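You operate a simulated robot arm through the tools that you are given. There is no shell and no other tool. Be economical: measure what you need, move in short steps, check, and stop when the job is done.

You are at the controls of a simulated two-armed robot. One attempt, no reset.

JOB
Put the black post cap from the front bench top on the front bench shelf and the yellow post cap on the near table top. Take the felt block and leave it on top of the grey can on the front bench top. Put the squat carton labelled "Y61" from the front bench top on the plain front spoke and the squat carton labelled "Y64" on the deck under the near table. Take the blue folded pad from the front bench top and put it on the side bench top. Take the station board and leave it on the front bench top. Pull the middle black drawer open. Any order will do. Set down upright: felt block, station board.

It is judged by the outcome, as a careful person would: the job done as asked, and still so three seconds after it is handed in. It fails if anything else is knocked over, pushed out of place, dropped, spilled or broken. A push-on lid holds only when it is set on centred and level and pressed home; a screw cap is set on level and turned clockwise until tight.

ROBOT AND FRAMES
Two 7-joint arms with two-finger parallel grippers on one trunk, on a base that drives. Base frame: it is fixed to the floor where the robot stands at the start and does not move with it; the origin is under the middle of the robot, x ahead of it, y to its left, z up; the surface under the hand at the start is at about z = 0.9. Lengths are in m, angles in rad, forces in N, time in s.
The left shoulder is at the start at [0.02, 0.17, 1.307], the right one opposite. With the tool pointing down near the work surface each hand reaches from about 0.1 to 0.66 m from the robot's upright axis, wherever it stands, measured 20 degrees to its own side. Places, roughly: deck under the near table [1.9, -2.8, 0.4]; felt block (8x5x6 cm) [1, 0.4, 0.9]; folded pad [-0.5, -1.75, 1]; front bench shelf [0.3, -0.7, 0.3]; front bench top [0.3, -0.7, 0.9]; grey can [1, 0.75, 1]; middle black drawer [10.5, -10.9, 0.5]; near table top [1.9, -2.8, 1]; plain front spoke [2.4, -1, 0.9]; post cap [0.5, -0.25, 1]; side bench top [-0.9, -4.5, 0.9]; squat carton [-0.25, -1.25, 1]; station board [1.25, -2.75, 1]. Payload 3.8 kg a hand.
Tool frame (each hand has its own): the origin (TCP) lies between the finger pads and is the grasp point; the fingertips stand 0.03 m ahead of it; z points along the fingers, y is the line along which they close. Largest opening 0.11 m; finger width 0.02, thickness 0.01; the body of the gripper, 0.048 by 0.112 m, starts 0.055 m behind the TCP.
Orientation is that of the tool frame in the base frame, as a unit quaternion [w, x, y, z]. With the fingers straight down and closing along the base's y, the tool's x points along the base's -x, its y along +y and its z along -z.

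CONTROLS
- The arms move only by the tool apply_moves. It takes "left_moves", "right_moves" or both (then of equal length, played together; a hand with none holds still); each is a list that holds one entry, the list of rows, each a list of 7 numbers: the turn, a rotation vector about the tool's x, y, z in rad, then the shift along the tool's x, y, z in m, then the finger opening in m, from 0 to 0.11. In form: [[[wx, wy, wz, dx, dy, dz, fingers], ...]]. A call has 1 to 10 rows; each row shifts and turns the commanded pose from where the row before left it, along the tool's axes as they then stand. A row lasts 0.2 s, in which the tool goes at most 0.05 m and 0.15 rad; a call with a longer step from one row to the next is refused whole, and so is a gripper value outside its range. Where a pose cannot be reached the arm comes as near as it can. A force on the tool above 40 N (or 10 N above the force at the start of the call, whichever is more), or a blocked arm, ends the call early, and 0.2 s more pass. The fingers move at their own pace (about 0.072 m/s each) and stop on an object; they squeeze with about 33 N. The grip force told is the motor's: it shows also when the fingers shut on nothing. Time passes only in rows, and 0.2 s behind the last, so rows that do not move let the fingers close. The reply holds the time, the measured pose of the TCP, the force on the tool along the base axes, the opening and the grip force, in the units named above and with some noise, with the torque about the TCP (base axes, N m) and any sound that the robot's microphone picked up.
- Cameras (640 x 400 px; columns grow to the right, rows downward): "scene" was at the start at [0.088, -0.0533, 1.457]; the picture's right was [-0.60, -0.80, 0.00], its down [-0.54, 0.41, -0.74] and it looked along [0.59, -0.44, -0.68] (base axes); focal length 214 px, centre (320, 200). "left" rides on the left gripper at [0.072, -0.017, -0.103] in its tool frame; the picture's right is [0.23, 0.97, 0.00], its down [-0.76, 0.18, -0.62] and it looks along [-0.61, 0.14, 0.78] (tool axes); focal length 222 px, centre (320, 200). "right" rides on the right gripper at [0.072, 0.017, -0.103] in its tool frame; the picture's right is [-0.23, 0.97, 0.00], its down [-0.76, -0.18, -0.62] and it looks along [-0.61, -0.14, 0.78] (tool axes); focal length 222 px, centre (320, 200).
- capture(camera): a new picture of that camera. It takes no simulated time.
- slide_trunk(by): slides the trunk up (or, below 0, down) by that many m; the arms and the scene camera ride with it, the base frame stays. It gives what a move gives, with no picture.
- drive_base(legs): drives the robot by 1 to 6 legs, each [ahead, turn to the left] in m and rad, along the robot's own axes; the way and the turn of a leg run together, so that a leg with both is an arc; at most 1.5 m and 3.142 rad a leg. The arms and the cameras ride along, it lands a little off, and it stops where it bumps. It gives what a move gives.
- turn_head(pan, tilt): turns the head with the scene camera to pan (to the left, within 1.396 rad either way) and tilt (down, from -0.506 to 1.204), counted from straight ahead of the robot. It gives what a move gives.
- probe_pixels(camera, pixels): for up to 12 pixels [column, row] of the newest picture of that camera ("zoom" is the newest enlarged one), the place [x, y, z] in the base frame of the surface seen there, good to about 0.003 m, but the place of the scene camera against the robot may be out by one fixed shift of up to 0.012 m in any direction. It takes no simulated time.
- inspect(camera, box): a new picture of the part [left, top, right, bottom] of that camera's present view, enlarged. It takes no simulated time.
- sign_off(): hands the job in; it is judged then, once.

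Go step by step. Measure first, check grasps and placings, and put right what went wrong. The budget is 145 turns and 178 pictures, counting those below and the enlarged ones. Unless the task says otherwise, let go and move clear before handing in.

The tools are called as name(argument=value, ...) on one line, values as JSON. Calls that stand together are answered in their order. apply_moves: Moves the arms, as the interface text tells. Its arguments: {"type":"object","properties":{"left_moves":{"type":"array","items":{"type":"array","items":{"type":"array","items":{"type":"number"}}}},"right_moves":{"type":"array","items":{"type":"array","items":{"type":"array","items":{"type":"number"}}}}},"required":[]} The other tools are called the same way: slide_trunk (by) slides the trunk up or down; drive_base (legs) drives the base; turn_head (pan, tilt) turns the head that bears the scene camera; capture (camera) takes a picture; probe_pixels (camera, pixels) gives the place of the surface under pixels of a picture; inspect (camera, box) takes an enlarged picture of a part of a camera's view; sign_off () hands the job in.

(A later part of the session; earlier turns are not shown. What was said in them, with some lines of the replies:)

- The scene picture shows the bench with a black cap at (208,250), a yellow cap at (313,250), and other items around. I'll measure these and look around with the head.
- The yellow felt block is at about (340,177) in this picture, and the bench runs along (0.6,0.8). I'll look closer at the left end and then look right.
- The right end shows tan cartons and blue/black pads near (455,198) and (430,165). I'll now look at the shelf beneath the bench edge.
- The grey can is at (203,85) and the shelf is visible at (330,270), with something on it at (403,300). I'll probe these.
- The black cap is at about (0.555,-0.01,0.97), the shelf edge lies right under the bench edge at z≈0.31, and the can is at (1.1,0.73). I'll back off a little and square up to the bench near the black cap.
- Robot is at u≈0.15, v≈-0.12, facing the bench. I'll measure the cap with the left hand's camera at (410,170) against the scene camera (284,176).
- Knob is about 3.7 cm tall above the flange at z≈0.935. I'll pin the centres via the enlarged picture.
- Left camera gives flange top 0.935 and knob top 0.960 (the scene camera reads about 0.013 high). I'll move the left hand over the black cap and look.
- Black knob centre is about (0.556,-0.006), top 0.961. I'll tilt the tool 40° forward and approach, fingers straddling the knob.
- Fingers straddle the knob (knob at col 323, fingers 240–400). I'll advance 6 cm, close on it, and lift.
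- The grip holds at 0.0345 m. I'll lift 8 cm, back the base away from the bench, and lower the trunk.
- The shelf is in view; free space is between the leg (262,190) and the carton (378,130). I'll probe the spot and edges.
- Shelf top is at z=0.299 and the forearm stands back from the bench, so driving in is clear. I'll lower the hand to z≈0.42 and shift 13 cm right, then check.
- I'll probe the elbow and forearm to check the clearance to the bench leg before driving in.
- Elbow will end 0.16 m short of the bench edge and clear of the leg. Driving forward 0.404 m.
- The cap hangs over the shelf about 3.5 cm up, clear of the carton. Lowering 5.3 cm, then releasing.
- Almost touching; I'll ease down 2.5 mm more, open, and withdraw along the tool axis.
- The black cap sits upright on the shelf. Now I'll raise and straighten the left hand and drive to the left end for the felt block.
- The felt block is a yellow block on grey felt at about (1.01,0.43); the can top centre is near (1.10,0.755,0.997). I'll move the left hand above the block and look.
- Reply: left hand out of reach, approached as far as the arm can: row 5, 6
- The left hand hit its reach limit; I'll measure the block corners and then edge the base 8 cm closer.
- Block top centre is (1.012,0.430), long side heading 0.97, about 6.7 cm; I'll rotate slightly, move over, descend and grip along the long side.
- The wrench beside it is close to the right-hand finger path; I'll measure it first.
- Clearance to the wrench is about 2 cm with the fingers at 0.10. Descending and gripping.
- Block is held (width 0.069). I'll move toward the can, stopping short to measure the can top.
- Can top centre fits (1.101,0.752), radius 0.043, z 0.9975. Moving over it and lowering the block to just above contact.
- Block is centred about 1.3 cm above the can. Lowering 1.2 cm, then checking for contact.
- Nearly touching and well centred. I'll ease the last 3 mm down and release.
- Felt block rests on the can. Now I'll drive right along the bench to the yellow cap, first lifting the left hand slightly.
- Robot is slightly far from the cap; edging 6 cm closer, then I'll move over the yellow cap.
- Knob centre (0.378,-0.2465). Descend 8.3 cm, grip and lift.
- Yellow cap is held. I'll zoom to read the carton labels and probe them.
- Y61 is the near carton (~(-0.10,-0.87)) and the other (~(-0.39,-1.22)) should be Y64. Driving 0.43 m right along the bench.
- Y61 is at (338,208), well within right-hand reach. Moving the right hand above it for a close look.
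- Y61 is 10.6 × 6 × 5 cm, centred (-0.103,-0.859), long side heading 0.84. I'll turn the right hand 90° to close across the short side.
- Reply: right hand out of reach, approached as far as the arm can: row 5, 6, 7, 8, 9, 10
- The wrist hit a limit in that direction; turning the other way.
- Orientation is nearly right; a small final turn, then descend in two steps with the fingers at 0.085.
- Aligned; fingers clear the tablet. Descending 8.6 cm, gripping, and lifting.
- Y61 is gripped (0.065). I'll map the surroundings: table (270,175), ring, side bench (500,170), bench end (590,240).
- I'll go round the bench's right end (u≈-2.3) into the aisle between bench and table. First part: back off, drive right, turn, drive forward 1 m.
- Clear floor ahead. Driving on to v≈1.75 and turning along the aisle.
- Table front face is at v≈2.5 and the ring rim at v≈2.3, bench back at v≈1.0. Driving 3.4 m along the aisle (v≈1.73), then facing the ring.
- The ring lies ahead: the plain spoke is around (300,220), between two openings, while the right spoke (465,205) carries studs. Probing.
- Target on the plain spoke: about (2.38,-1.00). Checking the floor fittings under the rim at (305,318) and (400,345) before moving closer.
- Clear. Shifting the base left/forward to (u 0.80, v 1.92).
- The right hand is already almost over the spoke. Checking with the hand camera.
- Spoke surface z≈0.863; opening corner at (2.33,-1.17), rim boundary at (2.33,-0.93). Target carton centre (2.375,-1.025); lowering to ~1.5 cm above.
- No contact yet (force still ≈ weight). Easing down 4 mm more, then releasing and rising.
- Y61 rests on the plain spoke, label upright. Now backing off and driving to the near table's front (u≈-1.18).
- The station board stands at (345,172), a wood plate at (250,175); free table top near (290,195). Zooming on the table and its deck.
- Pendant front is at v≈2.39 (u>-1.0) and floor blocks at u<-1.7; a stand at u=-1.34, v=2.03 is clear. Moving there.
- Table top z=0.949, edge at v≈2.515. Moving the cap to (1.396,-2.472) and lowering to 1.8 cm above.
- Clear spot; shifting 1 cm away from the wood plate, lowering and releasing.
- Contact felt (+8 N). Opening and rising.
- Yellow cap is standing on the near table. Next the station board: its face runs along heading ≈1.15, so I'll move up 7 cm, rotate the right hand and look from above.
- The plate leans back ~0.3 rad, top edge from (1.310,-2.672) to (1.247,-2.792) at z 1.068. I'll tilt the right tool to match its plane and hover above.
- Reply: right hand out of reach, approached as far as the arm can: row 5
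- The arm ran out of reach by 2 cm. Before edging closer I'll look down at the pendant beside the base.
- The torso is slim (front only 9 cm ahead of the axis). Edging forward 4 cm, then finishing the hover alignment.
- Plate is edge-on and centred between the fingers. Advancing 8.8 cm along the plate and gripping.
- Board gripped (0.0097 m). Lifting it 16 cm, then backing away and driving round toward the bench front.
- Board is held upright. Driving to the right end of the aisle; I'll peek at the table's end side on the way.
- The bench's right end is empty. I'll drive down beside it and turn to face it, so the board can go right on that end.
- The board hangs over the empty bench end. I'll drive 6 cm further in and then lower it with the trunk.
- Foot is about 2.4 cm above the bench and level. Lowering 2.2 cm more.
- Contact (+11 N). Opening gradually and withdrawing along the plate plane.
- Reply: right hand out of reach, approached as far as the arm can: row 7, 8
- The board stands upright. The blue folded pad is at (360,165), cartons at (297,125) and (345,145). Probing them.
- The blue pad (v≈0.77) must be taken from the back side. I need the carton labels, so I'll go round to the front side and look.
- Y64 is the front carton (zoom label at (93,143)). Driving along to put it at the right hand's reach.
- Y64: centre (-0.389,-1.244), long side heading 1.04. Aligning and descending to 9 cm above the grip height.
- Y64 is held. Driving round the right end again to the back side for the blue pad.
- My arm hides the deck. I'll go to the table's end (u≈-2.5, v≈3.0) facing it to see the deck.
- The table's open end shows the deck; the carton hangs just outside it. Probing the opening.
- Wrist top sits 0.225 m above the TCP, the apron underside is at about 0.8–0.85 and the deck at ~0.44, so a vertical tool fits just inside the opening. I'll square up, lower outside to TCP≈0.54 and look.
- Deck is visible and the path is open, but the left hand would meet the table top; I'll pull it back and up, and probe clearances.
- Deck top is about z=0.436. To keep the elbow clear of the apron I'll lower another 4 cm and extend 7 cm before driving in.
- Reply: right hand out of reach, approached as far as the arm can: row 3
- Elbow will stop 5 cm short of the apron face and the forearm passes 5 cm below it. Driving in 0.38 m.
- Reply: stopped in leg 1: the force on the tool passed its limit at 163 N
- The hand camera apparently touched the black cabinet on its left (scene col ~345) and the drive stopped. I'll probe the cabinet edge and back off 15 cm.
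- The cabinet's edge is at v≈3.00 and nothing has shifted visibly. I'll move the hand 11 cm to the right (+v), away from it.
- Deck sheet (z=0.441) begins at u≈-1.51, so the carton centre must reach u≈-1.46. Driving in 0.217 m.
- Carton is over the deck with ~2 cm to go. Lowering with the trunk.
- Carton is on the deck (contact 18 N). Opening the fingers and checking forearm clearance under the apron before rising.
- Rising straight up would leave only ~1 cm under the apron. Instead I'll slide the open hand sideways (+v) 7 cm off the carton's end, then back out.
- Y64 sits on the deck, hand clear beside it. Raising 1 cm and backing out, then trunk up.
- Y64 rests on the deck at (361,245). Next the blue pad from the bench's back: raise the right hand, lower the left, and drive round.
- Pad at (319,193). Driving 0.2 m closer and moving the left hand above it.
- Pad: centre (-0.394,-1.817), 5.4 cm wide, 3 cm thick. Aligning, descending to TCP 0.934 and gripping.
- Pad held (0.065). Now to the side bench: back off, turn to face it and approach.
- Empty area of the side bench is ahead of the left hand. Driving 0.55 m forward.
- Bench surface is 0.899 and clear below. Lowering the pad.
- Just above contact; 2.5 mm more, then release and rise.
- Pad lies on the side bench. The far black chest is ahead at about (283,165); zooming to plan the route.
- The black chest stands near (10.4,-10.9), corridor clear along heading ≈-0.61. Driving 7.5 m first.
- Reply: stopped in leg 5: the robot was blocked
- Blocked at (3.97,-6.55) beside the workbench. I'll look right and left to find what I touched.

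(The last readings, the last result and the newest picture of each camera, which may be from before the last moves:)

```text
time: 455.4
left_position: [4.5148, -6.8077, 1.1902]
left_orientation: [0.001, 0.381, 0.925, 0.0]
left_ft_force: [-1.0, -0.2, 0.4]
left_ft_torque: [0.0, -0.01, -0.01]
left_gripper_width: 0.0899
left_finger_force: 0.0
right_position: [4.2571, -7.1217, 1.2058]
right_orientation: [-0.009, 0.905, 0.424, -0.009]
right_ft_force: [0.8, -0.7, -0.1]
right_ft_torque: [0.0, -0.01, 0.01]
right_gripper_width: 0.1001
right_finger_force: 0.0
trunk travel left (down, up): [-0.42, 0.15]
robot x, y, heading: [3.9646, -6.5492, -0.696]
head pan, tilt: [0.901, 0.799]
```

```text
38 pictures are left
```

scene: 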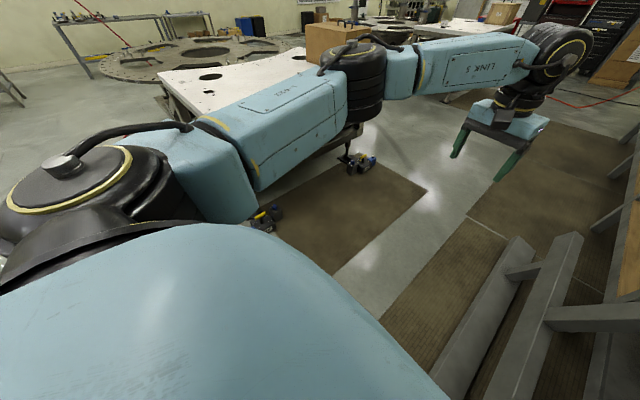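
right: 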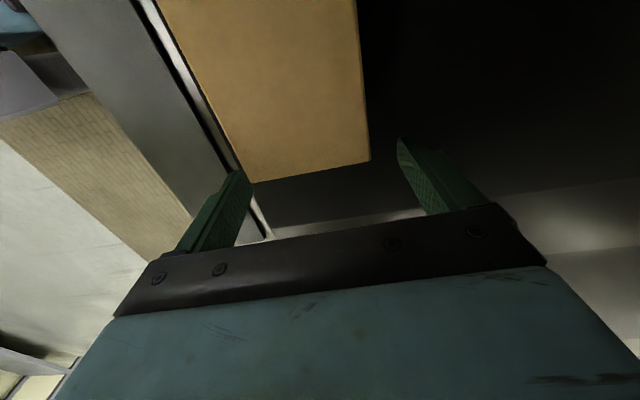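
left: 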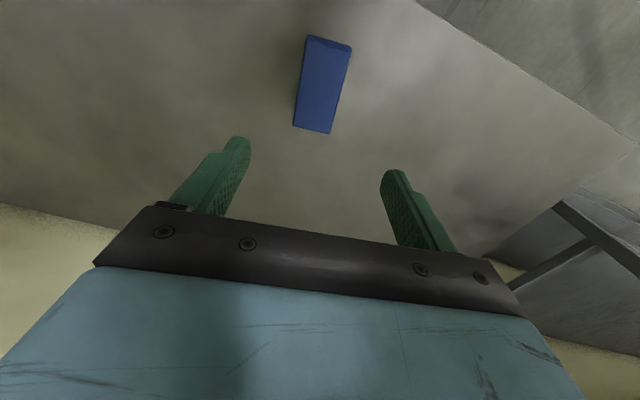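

The base met the workbench's floor outrigger (bar from (440,385) to (520,245)). Probing it and the left-hand feet to plot a lane.

probe_pixels(camera="scene", pixels=[[445, 375], [515, 242], [470, 320], [265, 218], [360, 165], [325, 45], [400, 260], [600, 180], [440, 190], [375, 160], [320, 340]])

```text
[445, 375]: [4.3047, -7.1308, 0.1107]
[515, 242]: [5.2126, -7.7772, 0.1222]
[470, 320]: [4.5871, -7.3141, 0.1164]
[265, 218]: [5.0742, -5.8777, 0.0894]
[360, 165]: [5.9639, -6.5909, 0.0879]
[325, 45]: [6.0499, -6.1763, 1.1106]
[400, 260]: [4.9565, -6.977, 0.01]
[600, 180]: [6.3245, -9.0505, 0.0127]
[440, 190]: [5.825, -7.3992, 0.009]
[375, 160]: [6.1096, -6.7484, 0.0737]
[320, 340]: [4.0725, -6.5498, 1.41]
```

The lane between the outrigger and the table feet is ~1.36 m wide; I'm 0.4 m too far right. Backing up, shifting left onto the lane centre, then going on.

drive_base(legs=[[-0.3, 0], [0, 0.493], [0.97, 0], [0, -0.416], [1.3, 0], [1.3, 0]])

turn_head(pan=0.0, tilt=0.5)

capture(camera="scene")

```text
time: 476.7
left_position: [7.2606, -8.3331, 1.1896]
left_orientation: [0.001, 0.378, 0.926, -0.001]
left_ft_force: [0.4, -0.2, 0.5]
left_ft_torque: [-0.01, -0.01, -0.01]
left_gripper_width: 0.09
left_finger_force: 0.1
right_position: [7.0063, -8.6499, 1.2046]
right_orientation: [-0.008, 0.904, 0.428, -0.008]
right_ft_force: [0.3, -0.2, 0.7]
right_ft_torque: [0.01, 0.04, 0.02]
right_gripper_width: 0.1001
right_finger_force: 0.1
trunk travel left (down, up): [-0.42, 0.15]
robot x, y, heading: [6.7101, -8.0805, -0.685]
head pan, tilt: [0.901, 0.799]
```

```text
time: 477.9
left_position: [7.2601, -8.3322, 1.1907]
left_orientation: [0.001, 0.378, 0.926, 0.0]
left_ft_force: [0.2, -0.5, -0.4]
left_ft_torque: [0.01, -0.01, -0.02]
left_gripper_width: 0.09
left_finger_force: 0.2
right_position: [7.0062, -8.6508, 1.2065]
right_orientation: [-0.008, 0.904, 0.428, -0.009]
right_ft_force: [0.0, -0.6, 0.0]
right_ft_torque: [0.01, 0.0, 0.02]
right_gripper_width: 0.1001
right_finger_force: 0.0
trunk travel left (down, up): [-0.42, 0.15]
robot x, y, heading: [6.7122, -8.0822, -0.687]
head pan, tilt: [0.0, 0.499]
```

```text
37 pictures are left
```

scene: 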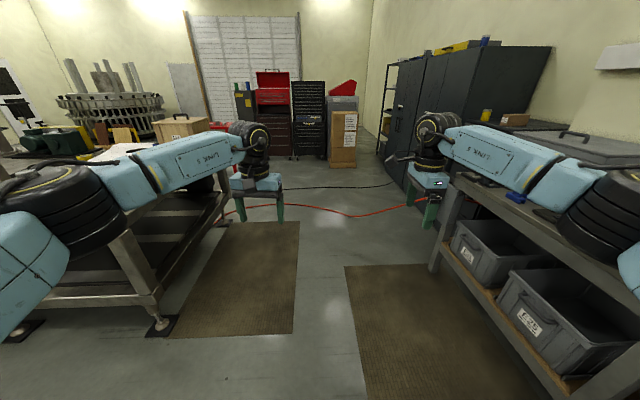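

Through the gap. Zooming on the chests ahead.

inspect(camera="scene", box=[225, 60, 385, 170])

probe_pixels(camera="zoom", pixels=[[330, 100], [330, 200], [330, 270], [330, 320], [280, 200], [395, 200], [330, 370], [120, 250], [480, 300], [330, 240], [280, 350], [395, 350]])

```text
3.64 times, centred on (305, 115) of scene
```

zoom: 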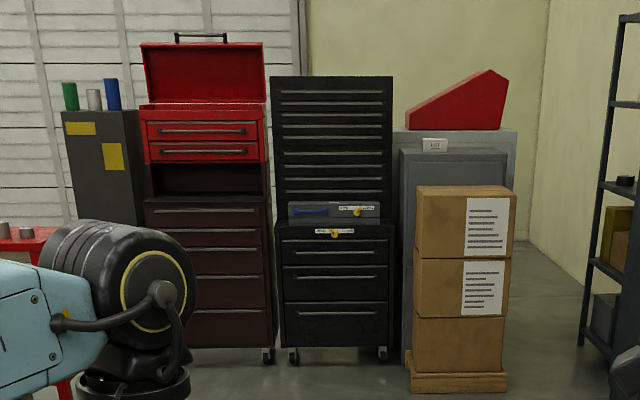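

```text
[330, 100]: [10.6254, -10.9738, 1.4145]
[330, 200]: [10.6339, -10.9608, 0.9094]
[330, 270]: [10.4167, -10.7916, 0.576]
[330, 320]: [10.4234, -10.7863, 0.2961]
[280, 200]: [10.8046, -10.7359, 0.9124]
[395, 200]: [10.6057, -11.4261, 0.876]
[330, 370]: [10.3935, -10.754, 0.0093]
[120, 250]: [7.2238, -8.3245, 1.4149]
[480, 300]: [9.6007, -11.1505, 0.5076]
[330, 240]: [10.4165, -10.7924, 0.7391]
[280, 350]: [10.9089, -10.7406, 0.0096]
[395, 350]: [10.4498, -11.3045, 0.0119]
```

The black roller chest front is at (10.42,-10.79) with three drawers; the boxes at right stand forward at (9.6,-11.15). Driving 3.0 m closer.

drive_base(legs=[[0, 0.077], [1.5, 0], [1.5, 0]])

turn_head(pan=0.0, tilt=0.5)

capture(camera="scene")

```text
time: 493.1
left_position: [9.7997, -10.0245, 1.188]
left_orientation: [0.001, 0.34, 0.94, 0.0]
left_ft_force: [0.2, 0.1, 0.4]
left_ft_torque: [0.01, 0.01, 0.01]
left_gripper_width: 0.0903
left_finger_force: 0.0
right_position: [9.5707, -10.3603, 1.2059]
right_orientation: [-0.007, 0.885, 0.465, -0.009]
right_ft_force: [0.8, -1.0, -0.5]
right_ft_torque: [0.0, -0.03, 0.04]
right_gripper_width: 0.1002
right_finger_force: 0.0
trunk travel left (down, up): [-0.42, 0.15]
robot x, y, heading: [9.23, -9.8188, -0.605]
head pan, tilt: [0.0, 0.499]
```

```text
time: 493.7
left_position: [9.7993, -10.0225, 1.1895]
left_orientation: [0.002, 0.34, 0.94, -0.001]
left_ft_force: [0.4, 0.0, 0.4]
left_ft_torque: [-0.01, 0.01, 0.01]
left_gripper_width: 0.0899
left_finger_force: 0.0
right_position: [9.5704, -10.3601, 1.2051]
right_orientation: [-0.008, 0.885, 0.465, -0.009]
right_ft_force: [0.2, -0.2, 0.1]
right_ft_torque: [0.02, 0.01, -0.01]
right_gripper_width: 0.1004
right_finger_force: 0.0
trunk travel left (down, up): [-0.42, 0.15]
robot x, y, heading: [9.2332, -9.8131, -0.601]
head pan, tilt: [0.0, 0.499]
```

```text
35 pictures are left
```

scene: 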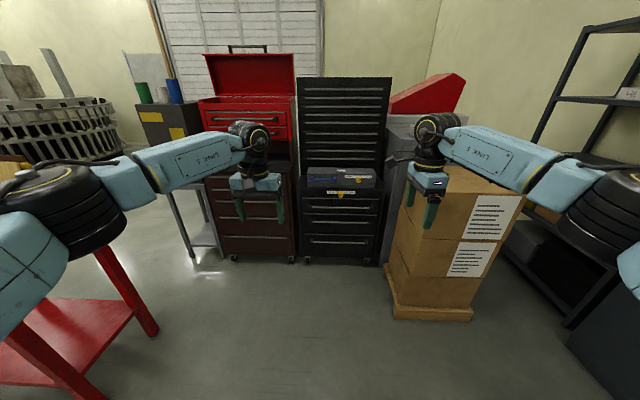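

inspect(camera="scene", box=[270, 160, 410, 270])

probe_pixels(camera="zoom", pixels=[[160, 175], [490, 180], [180, 235], [480, 242], [180, 270], [480, 280], [180, 342], [480, 352], [320, 212], [320, 300], [580, 200], [545, 330]])

```text
3.64 times, centred on (340, 215) of scene
```

zoom: 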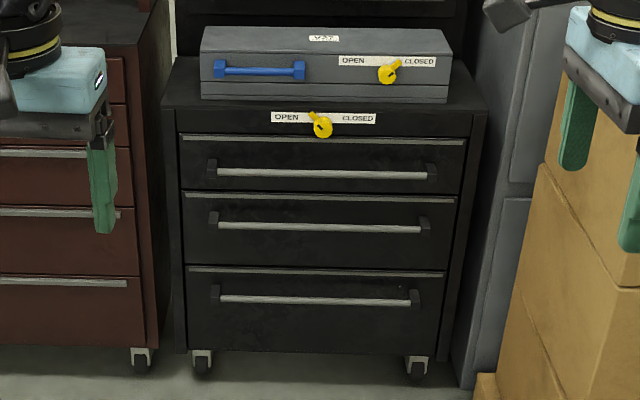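

```text
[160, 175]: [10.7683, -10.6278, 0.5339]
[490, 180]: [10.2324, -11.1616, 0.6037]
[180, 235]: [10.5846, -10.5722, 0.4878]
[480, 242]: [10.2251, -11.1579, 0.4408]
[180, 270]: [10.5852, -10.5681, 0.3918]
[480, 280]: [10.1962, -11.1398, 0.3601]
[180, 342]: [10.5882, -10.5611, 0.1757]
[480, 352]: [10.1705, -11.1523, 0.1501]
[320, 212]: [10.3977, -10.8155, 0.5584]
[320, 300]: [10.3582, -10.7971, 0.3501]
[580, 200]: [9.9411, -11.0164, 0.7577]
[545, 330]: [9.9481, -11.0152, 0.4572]
```

The middle drawer's bar handle is at zoom row 225; the lock pointer above seems turned toward OPEN. I'll measure the handle, the box stack and the red table, and zoom on the lock.

probe_pixels(camera="zoom", pixels=[[214, 222], [425, 228], [270, 224], [320, 226], [370, 228], [270, 245], [320, 174], [320, 299], [320, 194], [230, 224], [320, 258]])

probe_pixels(camera="scene", pixels=[[470, 178], [440, 195], [395, 305], [393, 285], [410, 200], [130, 240], [60, 320], [155, 330], [110, 390], [220, 255]])

inspect(camera="scene", box=[310, 180, 380, 225])

```text
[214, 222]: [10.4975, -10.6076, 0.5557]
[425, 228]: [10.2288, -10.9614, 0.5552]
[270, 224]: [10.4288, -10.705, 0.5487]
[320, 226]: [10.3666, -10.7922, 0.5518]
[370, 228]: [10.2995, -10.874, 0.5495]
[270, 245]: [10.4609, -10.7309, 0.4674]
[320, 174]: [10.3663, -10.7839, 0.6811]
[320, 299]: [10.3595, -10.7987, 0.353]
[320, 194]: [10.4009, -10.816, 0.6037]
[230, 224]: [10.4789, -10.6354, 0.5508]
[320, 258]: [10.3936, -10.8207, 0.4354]
```

```text
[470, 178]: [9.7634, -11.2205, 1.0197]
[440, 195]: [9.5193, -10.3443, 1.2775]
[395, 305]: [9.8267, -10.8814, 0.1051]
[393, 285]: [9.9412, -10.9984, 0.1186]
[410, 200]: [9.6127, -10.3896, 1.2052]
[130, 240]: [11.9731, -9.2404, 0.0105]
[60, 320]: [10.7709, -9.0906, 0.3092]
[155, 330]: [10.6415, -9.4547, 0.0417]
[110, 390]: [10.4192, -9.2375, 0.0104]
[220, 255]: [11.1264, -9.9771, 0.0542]
```

```text
8.89 times, centred on (345, 202) of scene
```

zoom: 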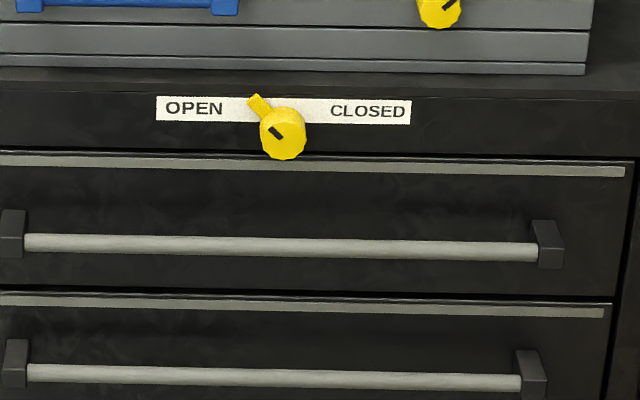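

Lock points to OPEN. The bar handle runs u -2.19…-2.63 at v=14.77, z≈0.54, about 4 cm proud. I'll turn the left tool horizontal with the fingers closing vertically, and pull the right hand back and up, away from the boxes.

apply_moves(left_moves=[[[0.086, -0.086, -0.086, 0, 0, 0, 0.09], [0.086, -0.086, -0.086, 0, 0, 0, 0.09], [0.086, -0.086, -0.086, 0, 0, 0, 0.09], [0.086, -0.086, -0.086, 0, 0, 0, 0.09], [0.086, -0.086, -0.086, 0, 0, 0, 0.09], [0.086, -0.086, -0.086, 0, 0, 0, 0.09], [0.086, -0.086, -0.086, 0, 0, 0, 0.09], [0.086, -0.086, -0.086, 0, 0, 0, 0.09], [0.086, -0.086, -0.086, 0, 0, 0, 0.09], [0.086, -0.086, -0.086, 0, 0, 0, 0.09]]], right_moves=[[[0, 0, 0, 0, -0.035, -0.025, 0.1], [0, 0, 0, 0, -0.035, -0.025, 0.1], [0, 0, 0, 0, -0.035, -0.025, 0.1], [0, 0, 0, 0, -0.035, -0.025, 0.1], [0, 0, 0, 0, -0.035, -0.025, 0.1], [0, 0, 0, 0, -0.035, -0.025, 0.1], [0, 0, 0, 0, 0, 0, 0.1], [0, 0, 0, 0, 0, 0, 0.1], [0, 0, 0, 0, 0, 0, 0.1], [0, 0, 0, 0, 0, 0, 0.1]]])

apply_moves(left_moves=[[[0.086, -0.086, -0.086, 0, 0, 0, 0.09], [0.086, -0.086, -0.086, 0, 0, 0, 0.09], [0.086, -0.086, -0.086, 0, 0, 0, 0.09], [0.086, -0.086, -0.086, 0, 0, 0, 0.09]]])

capture(camera="scene")

```text
time: 495.9
left_position: [9.7996, -10.0228, 1.1899]
left_orientation: [0.235, -0.118, 0.822, -0.504]
left_ft_force: [-0.3, -0.1, 0.9]
left_ft_torque: [-0.01, 0.01, -0.04]
left_gripper_width: 0.0901
left_finger_force: 0.0
right_position: [9.4014, -10.2406, 1.3679]
right_orientation: [-0.008, 0.885, 0.465, -0.01]
right_ft_force: [-0.3, 0.3, -0.6]
right_ft_torque: [-0.01, 0.04, 0.0]
right_gripper_width: 0.1
right_finger_force: 0.1
trunk travel left (down, up): [-0.42, 0.15]
robot x, y, heading: [9.2329, -9.8184, -0.605]
head pan, tilt: [0.0, 0.499]
```

```text
time: 496.9
left_position: [9.7987, -10.0236, 1.1903]
left_orientation: [0.254, -0.164, 0.785, -0.541]
left_ft_force: [0.0, -0.5, 0.0]
left_ft_torque: [-0.01, 0.01, 0.02]
left_gripper_width: 0.09
left_finger_force: 0.0
left hand out of reach, approached as far as the arm can: row 2, 3, 4
right_position: [9.3997, -10.2404, 1.3689]
right_orientation: [-0.007, 0.885, 0.465, -0.01]
right_ft_force: [-0.4, 0.5, -0.5]
right_ft_torque: [-0.02, 0.01, 0.01]
right_gripper_width: 0.0999
right_finger_force: 0.2
trunk travel left (down, up): [-0.42, 0.15]
robot x, y, heading: [9.2329, -9.8151, -0.602]
head pan, tilt: [0.0, 0.499]
```

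```text
32 pictures are left
```

scene: 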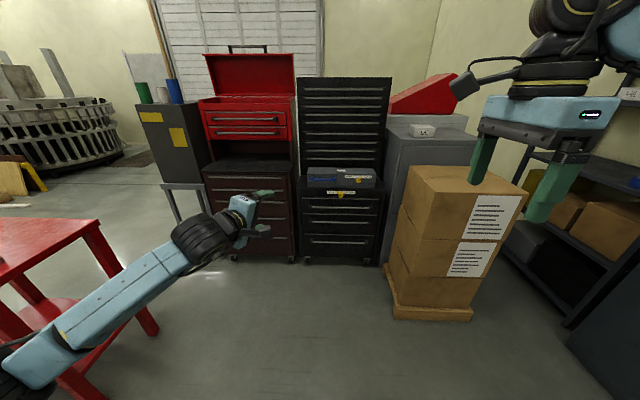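

The left tool is almost horizontal (limited near this pose). Lowering the trunk 0.3 m and the hand further, then finishing the rotation.

slide_trunk(by=-0.3)

apply_moves(left_moves=[[[0, 0, 0, 0.0095, 0.04, 0.0123, 0.09], [0, 0, 0, 0.0095, 0.04, 0.0123, 0.09], [0, 0, 0, 0.0095, 0.04, 0.0123, 0.09], [0, 0, 0, 0.0095, 0.04, 0.0123, 0.09], [0, 0, 0, 0.0095, 0.04, 0.0123, 0.09], [0, 0, 0, 0.0095, 0.04, 0.0123, 0.09], [0, 0, 0, 0.0095, 0.04, 0.0123, 0.09], [0.086, -0.086, -0.086, 0, 0, 0, 0.09], [0.086, -0.086, -0.086, 0, 0, 0, 0.09], [0.086, -0.086, -0.086, 0, 0, 0, 0.09]]])

capture(camera="scene")

```text
time: 499.9
left_position: [9.7989, -10.0234, 0.8885]
left_orientation: [0.253, -0.165, 0.785, -0.541]
left_ft_force: [-0.5, 0.9, 0.0]
left_ft_torque: [0.0, 0.0, 0.01]
left_gripper_width: 0.09
left_finger_force: 0.1
right_position: [9.4003, -10.2396, 1.0688]
right_orientation: [-0.007, 0.885, 0.465, -0.009]
right_ft_force: [-0.4, 0.5, 0.4]
right_ft_torque: [0.02, 0.02, -0.01]
right_gripper_width: 0.1002
right_finger_force: 0.2
trunk travel left (down, up): [-0.12, 0.45]
robot x, y, heading: [9.2314, -9.8177, -0.606]
head pan, tilt: [0.0, 0.499]
```

```text
time: 502.1
left_position: [9.7994, -10.024, 0.5885]
left_orientation: [0.3, -0.299, 0.641, -0.64]
left_ft_force: [0.3, 0.5, -0.7]
left_ft_torque: [0.01, -0.01, 0.04]
left_gripper_width: 0.0899
left_finger_force: 0.2
right_position: [9.4019, -10.2406, 1.0687]
right_orientation: [-0.007, 0.886, 0.464, -0.009]
right_ft_force: [0.0, 0.1, -0.1]
right_ft_torque: [-0.03, 0.02, -0.01]
right_gripper_width: 0.1
right_finger_force: 0.0
trunk travel left (down, up): [-0.12, 0.45]
robot x, y, heading: [9.2321, -9.8155, -0.607]
head pan, tilt: [0.0, 0.499]
```

```text
31 pictures are left
```

scene: 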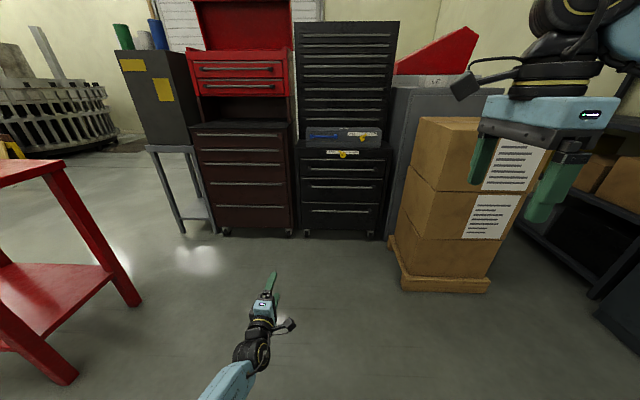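

Left tool is now exactly horizontal with vertical closing. Shifting it 13 cm right, to z≈0.54, squaring up and driving 0.75 m closer.

apply_moves(left_moves=[[[0, -0.089, 0, 0.0, 0.024, 0, 0.09], [0, 0, 0, 0.0325, 0.012, 0, 0.09], [0, 0, 0, 0.0325, 0.012, 0, 0.09], [0, 0, 0, 0.0325, 0, 0, 0.09], [0, 0, 0, 0.0325, 0, 0, 0.09]]])

drive_base(legs=[[0, -0.036], [0.72, 0]])

capture(camera="left")

capture(camera="scene")

```text
time: 503.3
left_position: [9.7369, -10.1009, 0.561]
left_orientation: [0.34, -0.326, 0.627, -0.621]
left_ft_force: [1.6, 0.3, 0.4]
left_ft_torque: [0.02, 0.01, -0.02]
left_gripper_width: 0.0899
left_finger_force: 0.1
left hand out of reach, approached as far as the arm can: row 3, 4, 5
right_position: [9.401, -10.2393, 1.0681]
right_orientation: [-0.008, 0.885, 0.465, -0.009]
right_ft_force: [0.2, 0.3, 0.3]
right_ft_torque: [-0.03, 0.01, 0.03]
right_gripper_width: 0.1
right_finger_force: 0.1
trunk travel left (down, up): [-0.12, 0.45]
robot x, y, heading: [9.232, -9.8134, -0.611]
head pan, tilt: [0.0, 0.499]
```

```text
time: 507.6
left_position: [10.3063, -10.5192, 0.5558]
left_orientation: [0.337, -0.322, 0.63, -0.621]
left_ft_force: [0.2, -1.0, -0.1]
left_ft_torque: [-0.03, -0.02, 0.01]
left_gripper_width: 0.0898
left_finger_force: 0.1
right_position: [9.9727, -10.6555, 1.0692]
right_orientation: [-0.008, 0.887, 0.461, -0.009]
right_ft_force: [-0.7, 0.9, 0.0]
right_ft_torque: [-0.03, 0.02, -0.01]
right_gripper_width: 0.1003
right_finger_force: 0.1
trunk travel left (down, up): [-0.12, 0.45]
robot x, y, heading: [9.8074, -10.2301, -0.611]
head pan, tilt: [0.0, 0.499]
```

```text
30 pictures are left
```

left: 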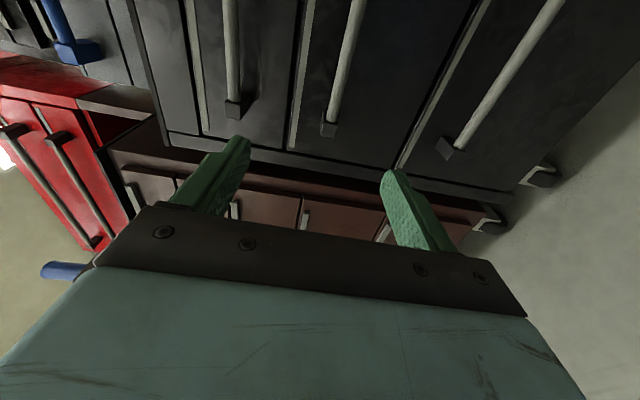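

```text
29 pictures are left
```

scene: 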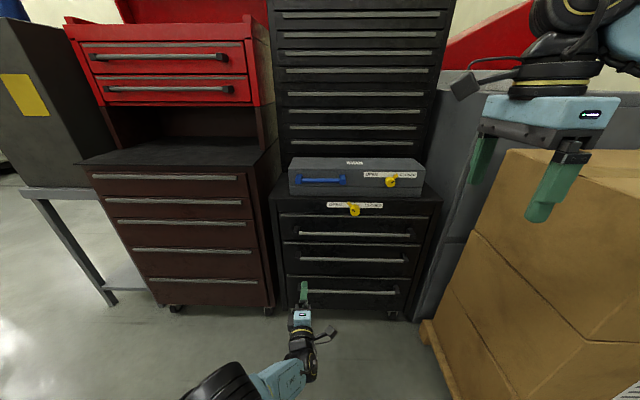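

The middle bar is at col ≈340 in the hand view, well aligned in height, but the hand is ~10 cm left of its end bracket. Probing.

probe_pixels(camera="left", pixels=[[345, 60], [336, 110], [350, 30], [328, 130], [232, 60], [505, 70], [280, 130], [380, 90]])

```text
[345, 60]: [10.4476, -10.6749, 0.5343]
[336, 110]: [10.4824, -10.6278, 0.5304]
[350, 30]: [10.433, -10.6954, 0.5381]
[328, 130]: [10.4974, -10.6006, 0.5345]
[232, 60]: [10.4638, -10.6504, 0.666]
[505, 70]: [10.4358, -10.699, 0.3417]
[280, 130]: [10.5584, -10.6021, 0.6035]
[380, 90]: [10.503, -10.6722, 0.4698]
```

Bar at z=0.536, v=14.763. I'll turn the base slightly right (~4 cm at the hand), drop 2 cm, and drive 0.14 m in.

apply_moves(left_moves=[[[0, 0, 0, 0, 0.02, 0, 0.09], [0, 0, 0, 0, 0, 0, 0.09]]])

drive_base(legs=[[0, -0.075], [0.13, 0]])

capture(camera="left")

probe_pixels(camera="left", pixels=[[320, 60], [320, 100], [320, 30], [340, 60], [340, 100], [330, 130]])

```text
time: 508.2
left_position: [10.3031, -10.5114, 0.5475]
left_orientation: [0.337, -0.321, 0.631, -0.621]
left_ft_force: [0.1, 0.4, -0.4]
left_ft_torque: [0.02, -0.04, -0.01]
left_gripper_width: 0.0901
left_finger_force: 0.0
left hand out of reach, approached as far as the arm can: row 1
right_position: [9.9718, -10.6557, 1.0681]
right_orientation: [-0.008, 0.887, 0.461, -0.007]
right_ft_force: [0.4, 0.4, 0.5]
right_ft_torque: [0.0, 0.03, -0.02]
right_gripper_width: 0.0998
right_finger_force: 0.1
trunk travel left (down, up): [-0.12, 0.45]
robot x, y, heading: [9.805, -10.2322, -0.616]
head pan, tilt: [0.0, 0.499]
```

```text
time: 510.0
left_position: [10.3833, -10.6274, 0.5477]
left_orientation: [0.315, -0.3, 0.641, -0.632]
left_ft_force: [-0.3, 0.1, 0.3]
left_ft_torque: [0.01, 0.01, -0.02]
left_gripper_width: 0.0902
left_finger_force: 0.1
right_position: [10.0437, -10.7508, 1.0685]
right_orientation: [-0.008, 0.902, 0.431, -0.008]
right_ft_force: [0.1, 0.3, -0.5]
right_ft_torque: [0.01, -0.02, 0.03]
right_gripper_width: 0.0999
right_finger_force: 0.1
trunk travel left (down, up): [-0.12, 0.45]
robot x, y, heading: [9.9066, -10.3157, -0.68]
head pan, tilt: [0.0, 0.499]
```

```text
28 pictures are left
```

left: 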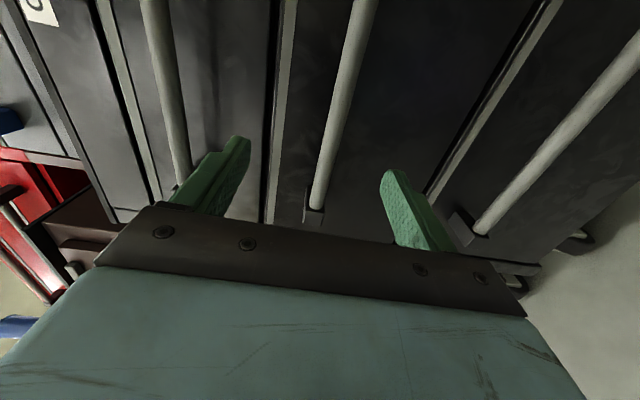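

```text
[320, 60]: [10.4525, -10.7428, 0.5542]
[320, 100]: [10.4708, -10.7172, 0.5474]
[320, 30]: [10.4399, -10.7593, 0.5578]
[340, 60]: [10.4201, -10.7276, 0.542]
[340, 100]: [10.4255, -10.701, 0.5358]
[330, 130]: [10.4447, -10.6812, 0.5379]
```

Aligned: bar 6.7 cm ahead of the stop point and 1 cm below. Lowering 1 cm by trunk and driving 6.5 cm in.

slide_trunk(by=-0.01)

drive_base(legs=[[0.063, 0]])

capture(camera="left")

```text
time: 510.5
left_position: [10.3839, -10.6254, 0.5367]
left_orientation: [0.314, -0.3, 0.641, -0.633]
left_ft_force: [0.9, 0.1, 0.7]
left_ft_torque: [-0.02, 0.02, -0.03]
left_gripper_width: 0.0899
left_finger_force: 0.0
right_position: [10.0434, -10.7499, 1.0592]
right_orientation: [-0.008, 0.903, 0.43, -0.009]
right_ft_force: [1.1, 0.2, 0.3]
right_ft_torque: [0.03, -0.01, 0.02]
right_gripper_width: 0.0998
right_finger_force: 0.0
trunk travel left (down, up): [-0.11, 0.46]
robot x, y, heading: [9.9076, -10.3151, -0.683]
head pan, tilt: [0.0, 0.499]
```

```text
time: 511.5
left_position: [10.4329, -10.6675, 0.537]
left_orientation: [0.315, -0.3, 0.641, -0.633]
left_ft_force: [0.0, 0.2, 0.0]
left_ft_torque: [0.01, -0.01, -0.01]
left_gripper_width: 0.09
left_finger_force: 0.1
right_position: [10.0932, -10.789, 1.0591]
right_orientation: [-0.008, 0.902, 0.431, -0.008]
right_ft_force: [-0.2, 0.0, 0.1]
right_ft_torque: [0.03, -0.01, -0.04]
right_gripper_width: 0.1001
right_finger_force: 0.1
trunk travel left (down, up): [-0.11, 0.46]
robot x, y, heading: [9.9541, -10.3542, -0.681]
head pan, tilt: [0.0, 0.499]
```

```text
27 pictures are left
```

left: 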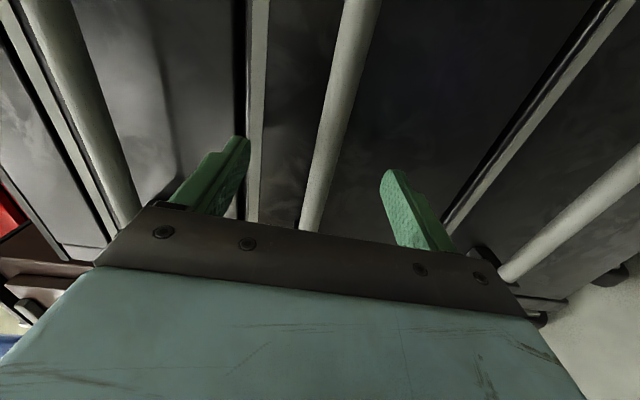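

TCP is just in front of the bar (v 14.747). Closing on it.

apply_moves(left_moves=[[[0, 0, 0, 0, 0, 0, 0.0], [0, 0, 0, 0, 0, 0, 0.0], [0, 0, 0, 0, 0, 0, 0.0], [0, 0, 0, 0, 0, 0, 0.0], [0, 0, 0, 0, 0, 0, 0.0]]])

capture(camera="left")

```text
time: 512.7
left_position: [10.431, -10.665, 0.5352]
left_orientation: [0.313, -0.301, 0.642, -0.631]
left_ft_force: [-2.7, 1.2, -8.9]
left_ft_torque: [-0.66, 0.78, -0.32]
left_gripper_width: 0.0159
left_finger_force: 45.2
right_position: [10.0923, -10.7892, 1.0589]
right_orientation: [-0.009, 0.903, 0.43, -0.009]
right_ft_force: [-0.8, -0.6, 0.2]
right_ft_torque: [-0.02, 0.03, -0.01]
right_gripper_width: 0.1001
right_finger_force: 0.1
trunk travel left (down, up): [-0.11, 0.46]
robot x, y, heading: [9.9564, -10.3519, -0.683]
head pan, tilt: [0.0, 0.499]
```

```text
26 pictures are left
```

left: 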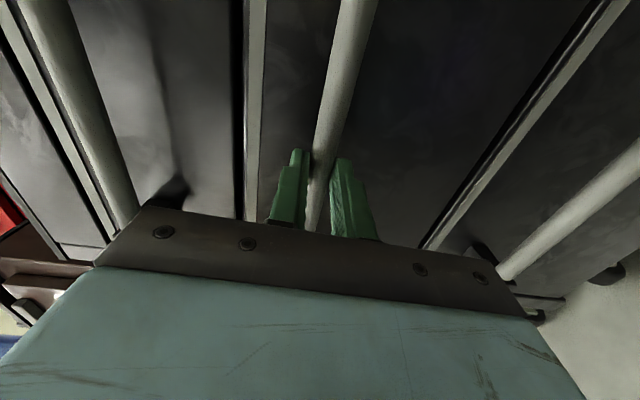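

Bar gripped (0.016 m). Pulling by driving back 10 cm first.

drive_base(legs=[[-0.1, 0]])

capture(camera="scene")

```text
time: 513.9
left_position: [10.3507, -10.6048, 0.5355]
left_orientation: [0.312, -0.299, 0.643, -0.632]
left_ft_force: [-7.5, -8.9, -18.8]
left_ft_torque: [-0.44, 0.98, 0.14]
left_gripper_width: 0.016
left_finger_force: 45.1
right_position: [10.0114, -10.7258, 1.0583]
right_orientation: [-0.008, 0.903, 0.43, -0.008]
right_ft_force: [0.1, 1.2, 0.1]
right_ft_torque: [0.01, 0.0, -0.01]
right_gripper_width: 0.1002
right_finger_force: 0.1
trunk travel left (down, up): [-0.11, 0.46]
robot x, y, heading: [9.8745, -10.2896, -0.685]
head pan, tilt: [0.0, 0.499]
```

```text
25 pictures are left
```

scene: 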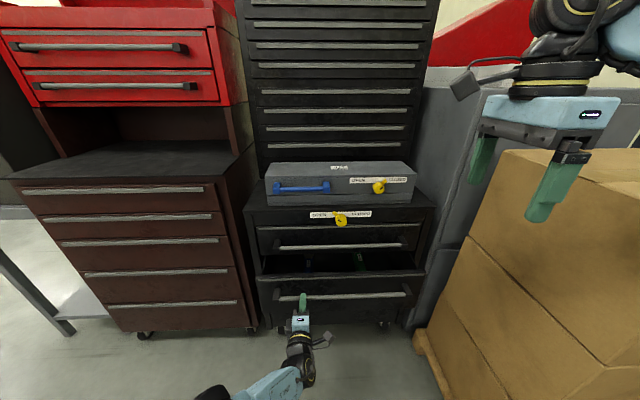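

The middle drawer is coming out. Pulling another 16 cm.

drive_base(legs=[[-0.16, 0]])

capture(camera="scene")

```text
time: 515.3
left_position: [10.2235, -10.5079, 0.535]
left_orientation: [0.306, -0.296, 0.647, -0.633]
left_ft_force: [-14.8, -21.8, -12.9]
left_ft_torque: [-0.57, 0.79, -1.49]
left_gripper_width: 0.0158
left_finger_force: 45.1
right_position: [9.8853, -10.6258, 1.0569]
right_orientation: [-0.009, 0.905, 0.426, -0.008]
right_ft_force: [-0.2, 0.1, 0.0]
right_ft_torque: [0.0, 0.0, -0.01]
right_gripper_width: 0.1002
right_finger_force: 0.1
trunk travel left (down, up): [-0.11, 0.46]
robot x, y, heading: [9.7515, -10.1855, -0.685]
head pan, tilt: [0.0, 0.499]
```

```text
24 pictures are left
```

scene: 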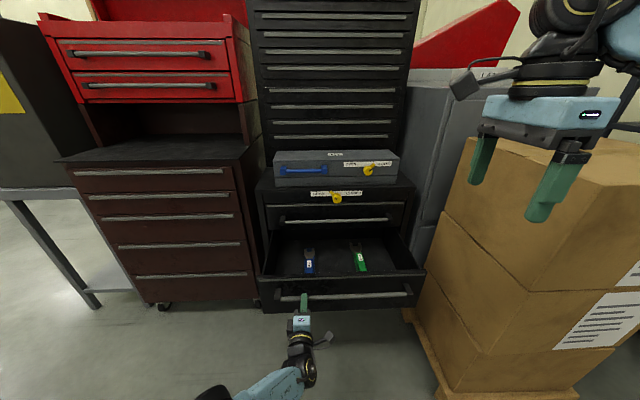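

The middle drawer is open ~26 cm with its contents in place. Releasing and backing straight off.

apply_moves(left_moves=[[[0, 0, 0, 0, 0, 0, 0.03], [0, 0, 0, 0, 0, 0, 0.09], [0, 0, 0, 0, 0, 0, 0.09], [0, 0, 0, 0, 0, -0.03, 0.09], [0, 0, 0, 0, 0, -0.04, 0.09]]])

drive_base(legs=[[-0.35, 0]])

capture(camera="scene")

```text
time: 516.5
left_position: [10.1686, -10.4629, 0.5356]
left_orientation: [0.307, -0.296, 0.647, -0.633]
left_ft_force: [0.7, -0.7, 0.3]
left_ft_torque: [-0.01, -0.03, 0.0]
left_gripper_width: 0.0901
left_finger_force: 0.1
right_position: [9.8854, -10.6252, 1.0589]
right_orientation: [-0.008, 0.904, 0.427, -0.009]
right_ft_force: [-0.1, -0.8, -0.1]
right_ft_torque: [0.01, 0.04, 0.01]
right_gripper_width: 0.0999
right_finger_force: 0.0
trunk travel left (down, up): [-0.11, 0.46]
robot x, y, heading: [9.7503, -10.1875, -0.688]
head pan, tilt: [0.0, 0.499]
```

```text
time: 518.8
left_position: [9.9018, -10.241, 0.5351]
left_orientation: [0.31, -0.298, 0.645, -0.632]
left_ft_force: [-0.7, -0.1, 0.3]
left_ft_torque: [0.0, 0.02, -0.02]
left_gripper_width: 0.0898
left_finger_force: 0.1
right_position: [9.6192, -10.4036, 1.0586]
right_orientation: [-0.007, 0.903, 0.43, -0.009]
right_ft_force: [1.0, 0.3, -1.0]
right_ft_torque: [0.0, 0.0, -0.05]
right_gripper_width: 0.1001
right_finger_force: 0.1
trunk travel left (down, up): [-0.11, 0.46]
robot x, y, heading: [9.4858, -9.9737, -0.683]
head pan, tilt: [0.0, 0.499]
```

```text
23 pictures are left
```

scene: 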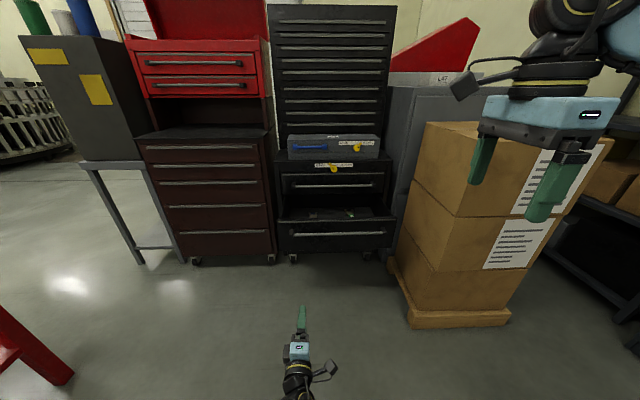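

The middle drawer stays open and both hands are clear; everything else was checked when it was placed. Handing in.

sign_off()

```text
The job is handed in.
```

The job is done and handed in, with two bumps on the way.

| Item | Where it is now |
|---|---|
| Black post cap | Front bench shelf |
| Yellow post cap | Near table top |
| Felt block | Upright on the grey can |
| Carton Y61 | Plain front spoke |
| Carton Y64 | Deck under the near table |
| Blue folded pad | Side bench top |
| Station board | Upright on the right end of the front bench top |
| Middle black drawer | Open about 26 cm |

- **Near-table deck:** While I was taking Y64 in, the drive stopped at 163 N. The hand camera had most likely touched the black cabinet there. I could see nothing shifted.
- **Workbench:** The base was stopped by the workbench's floor bar on the way to the chest. I backed off and went round, and saw nothing out of place.

I checked each item as I set it down, but did not go back to look at the earlier ones before handing in.
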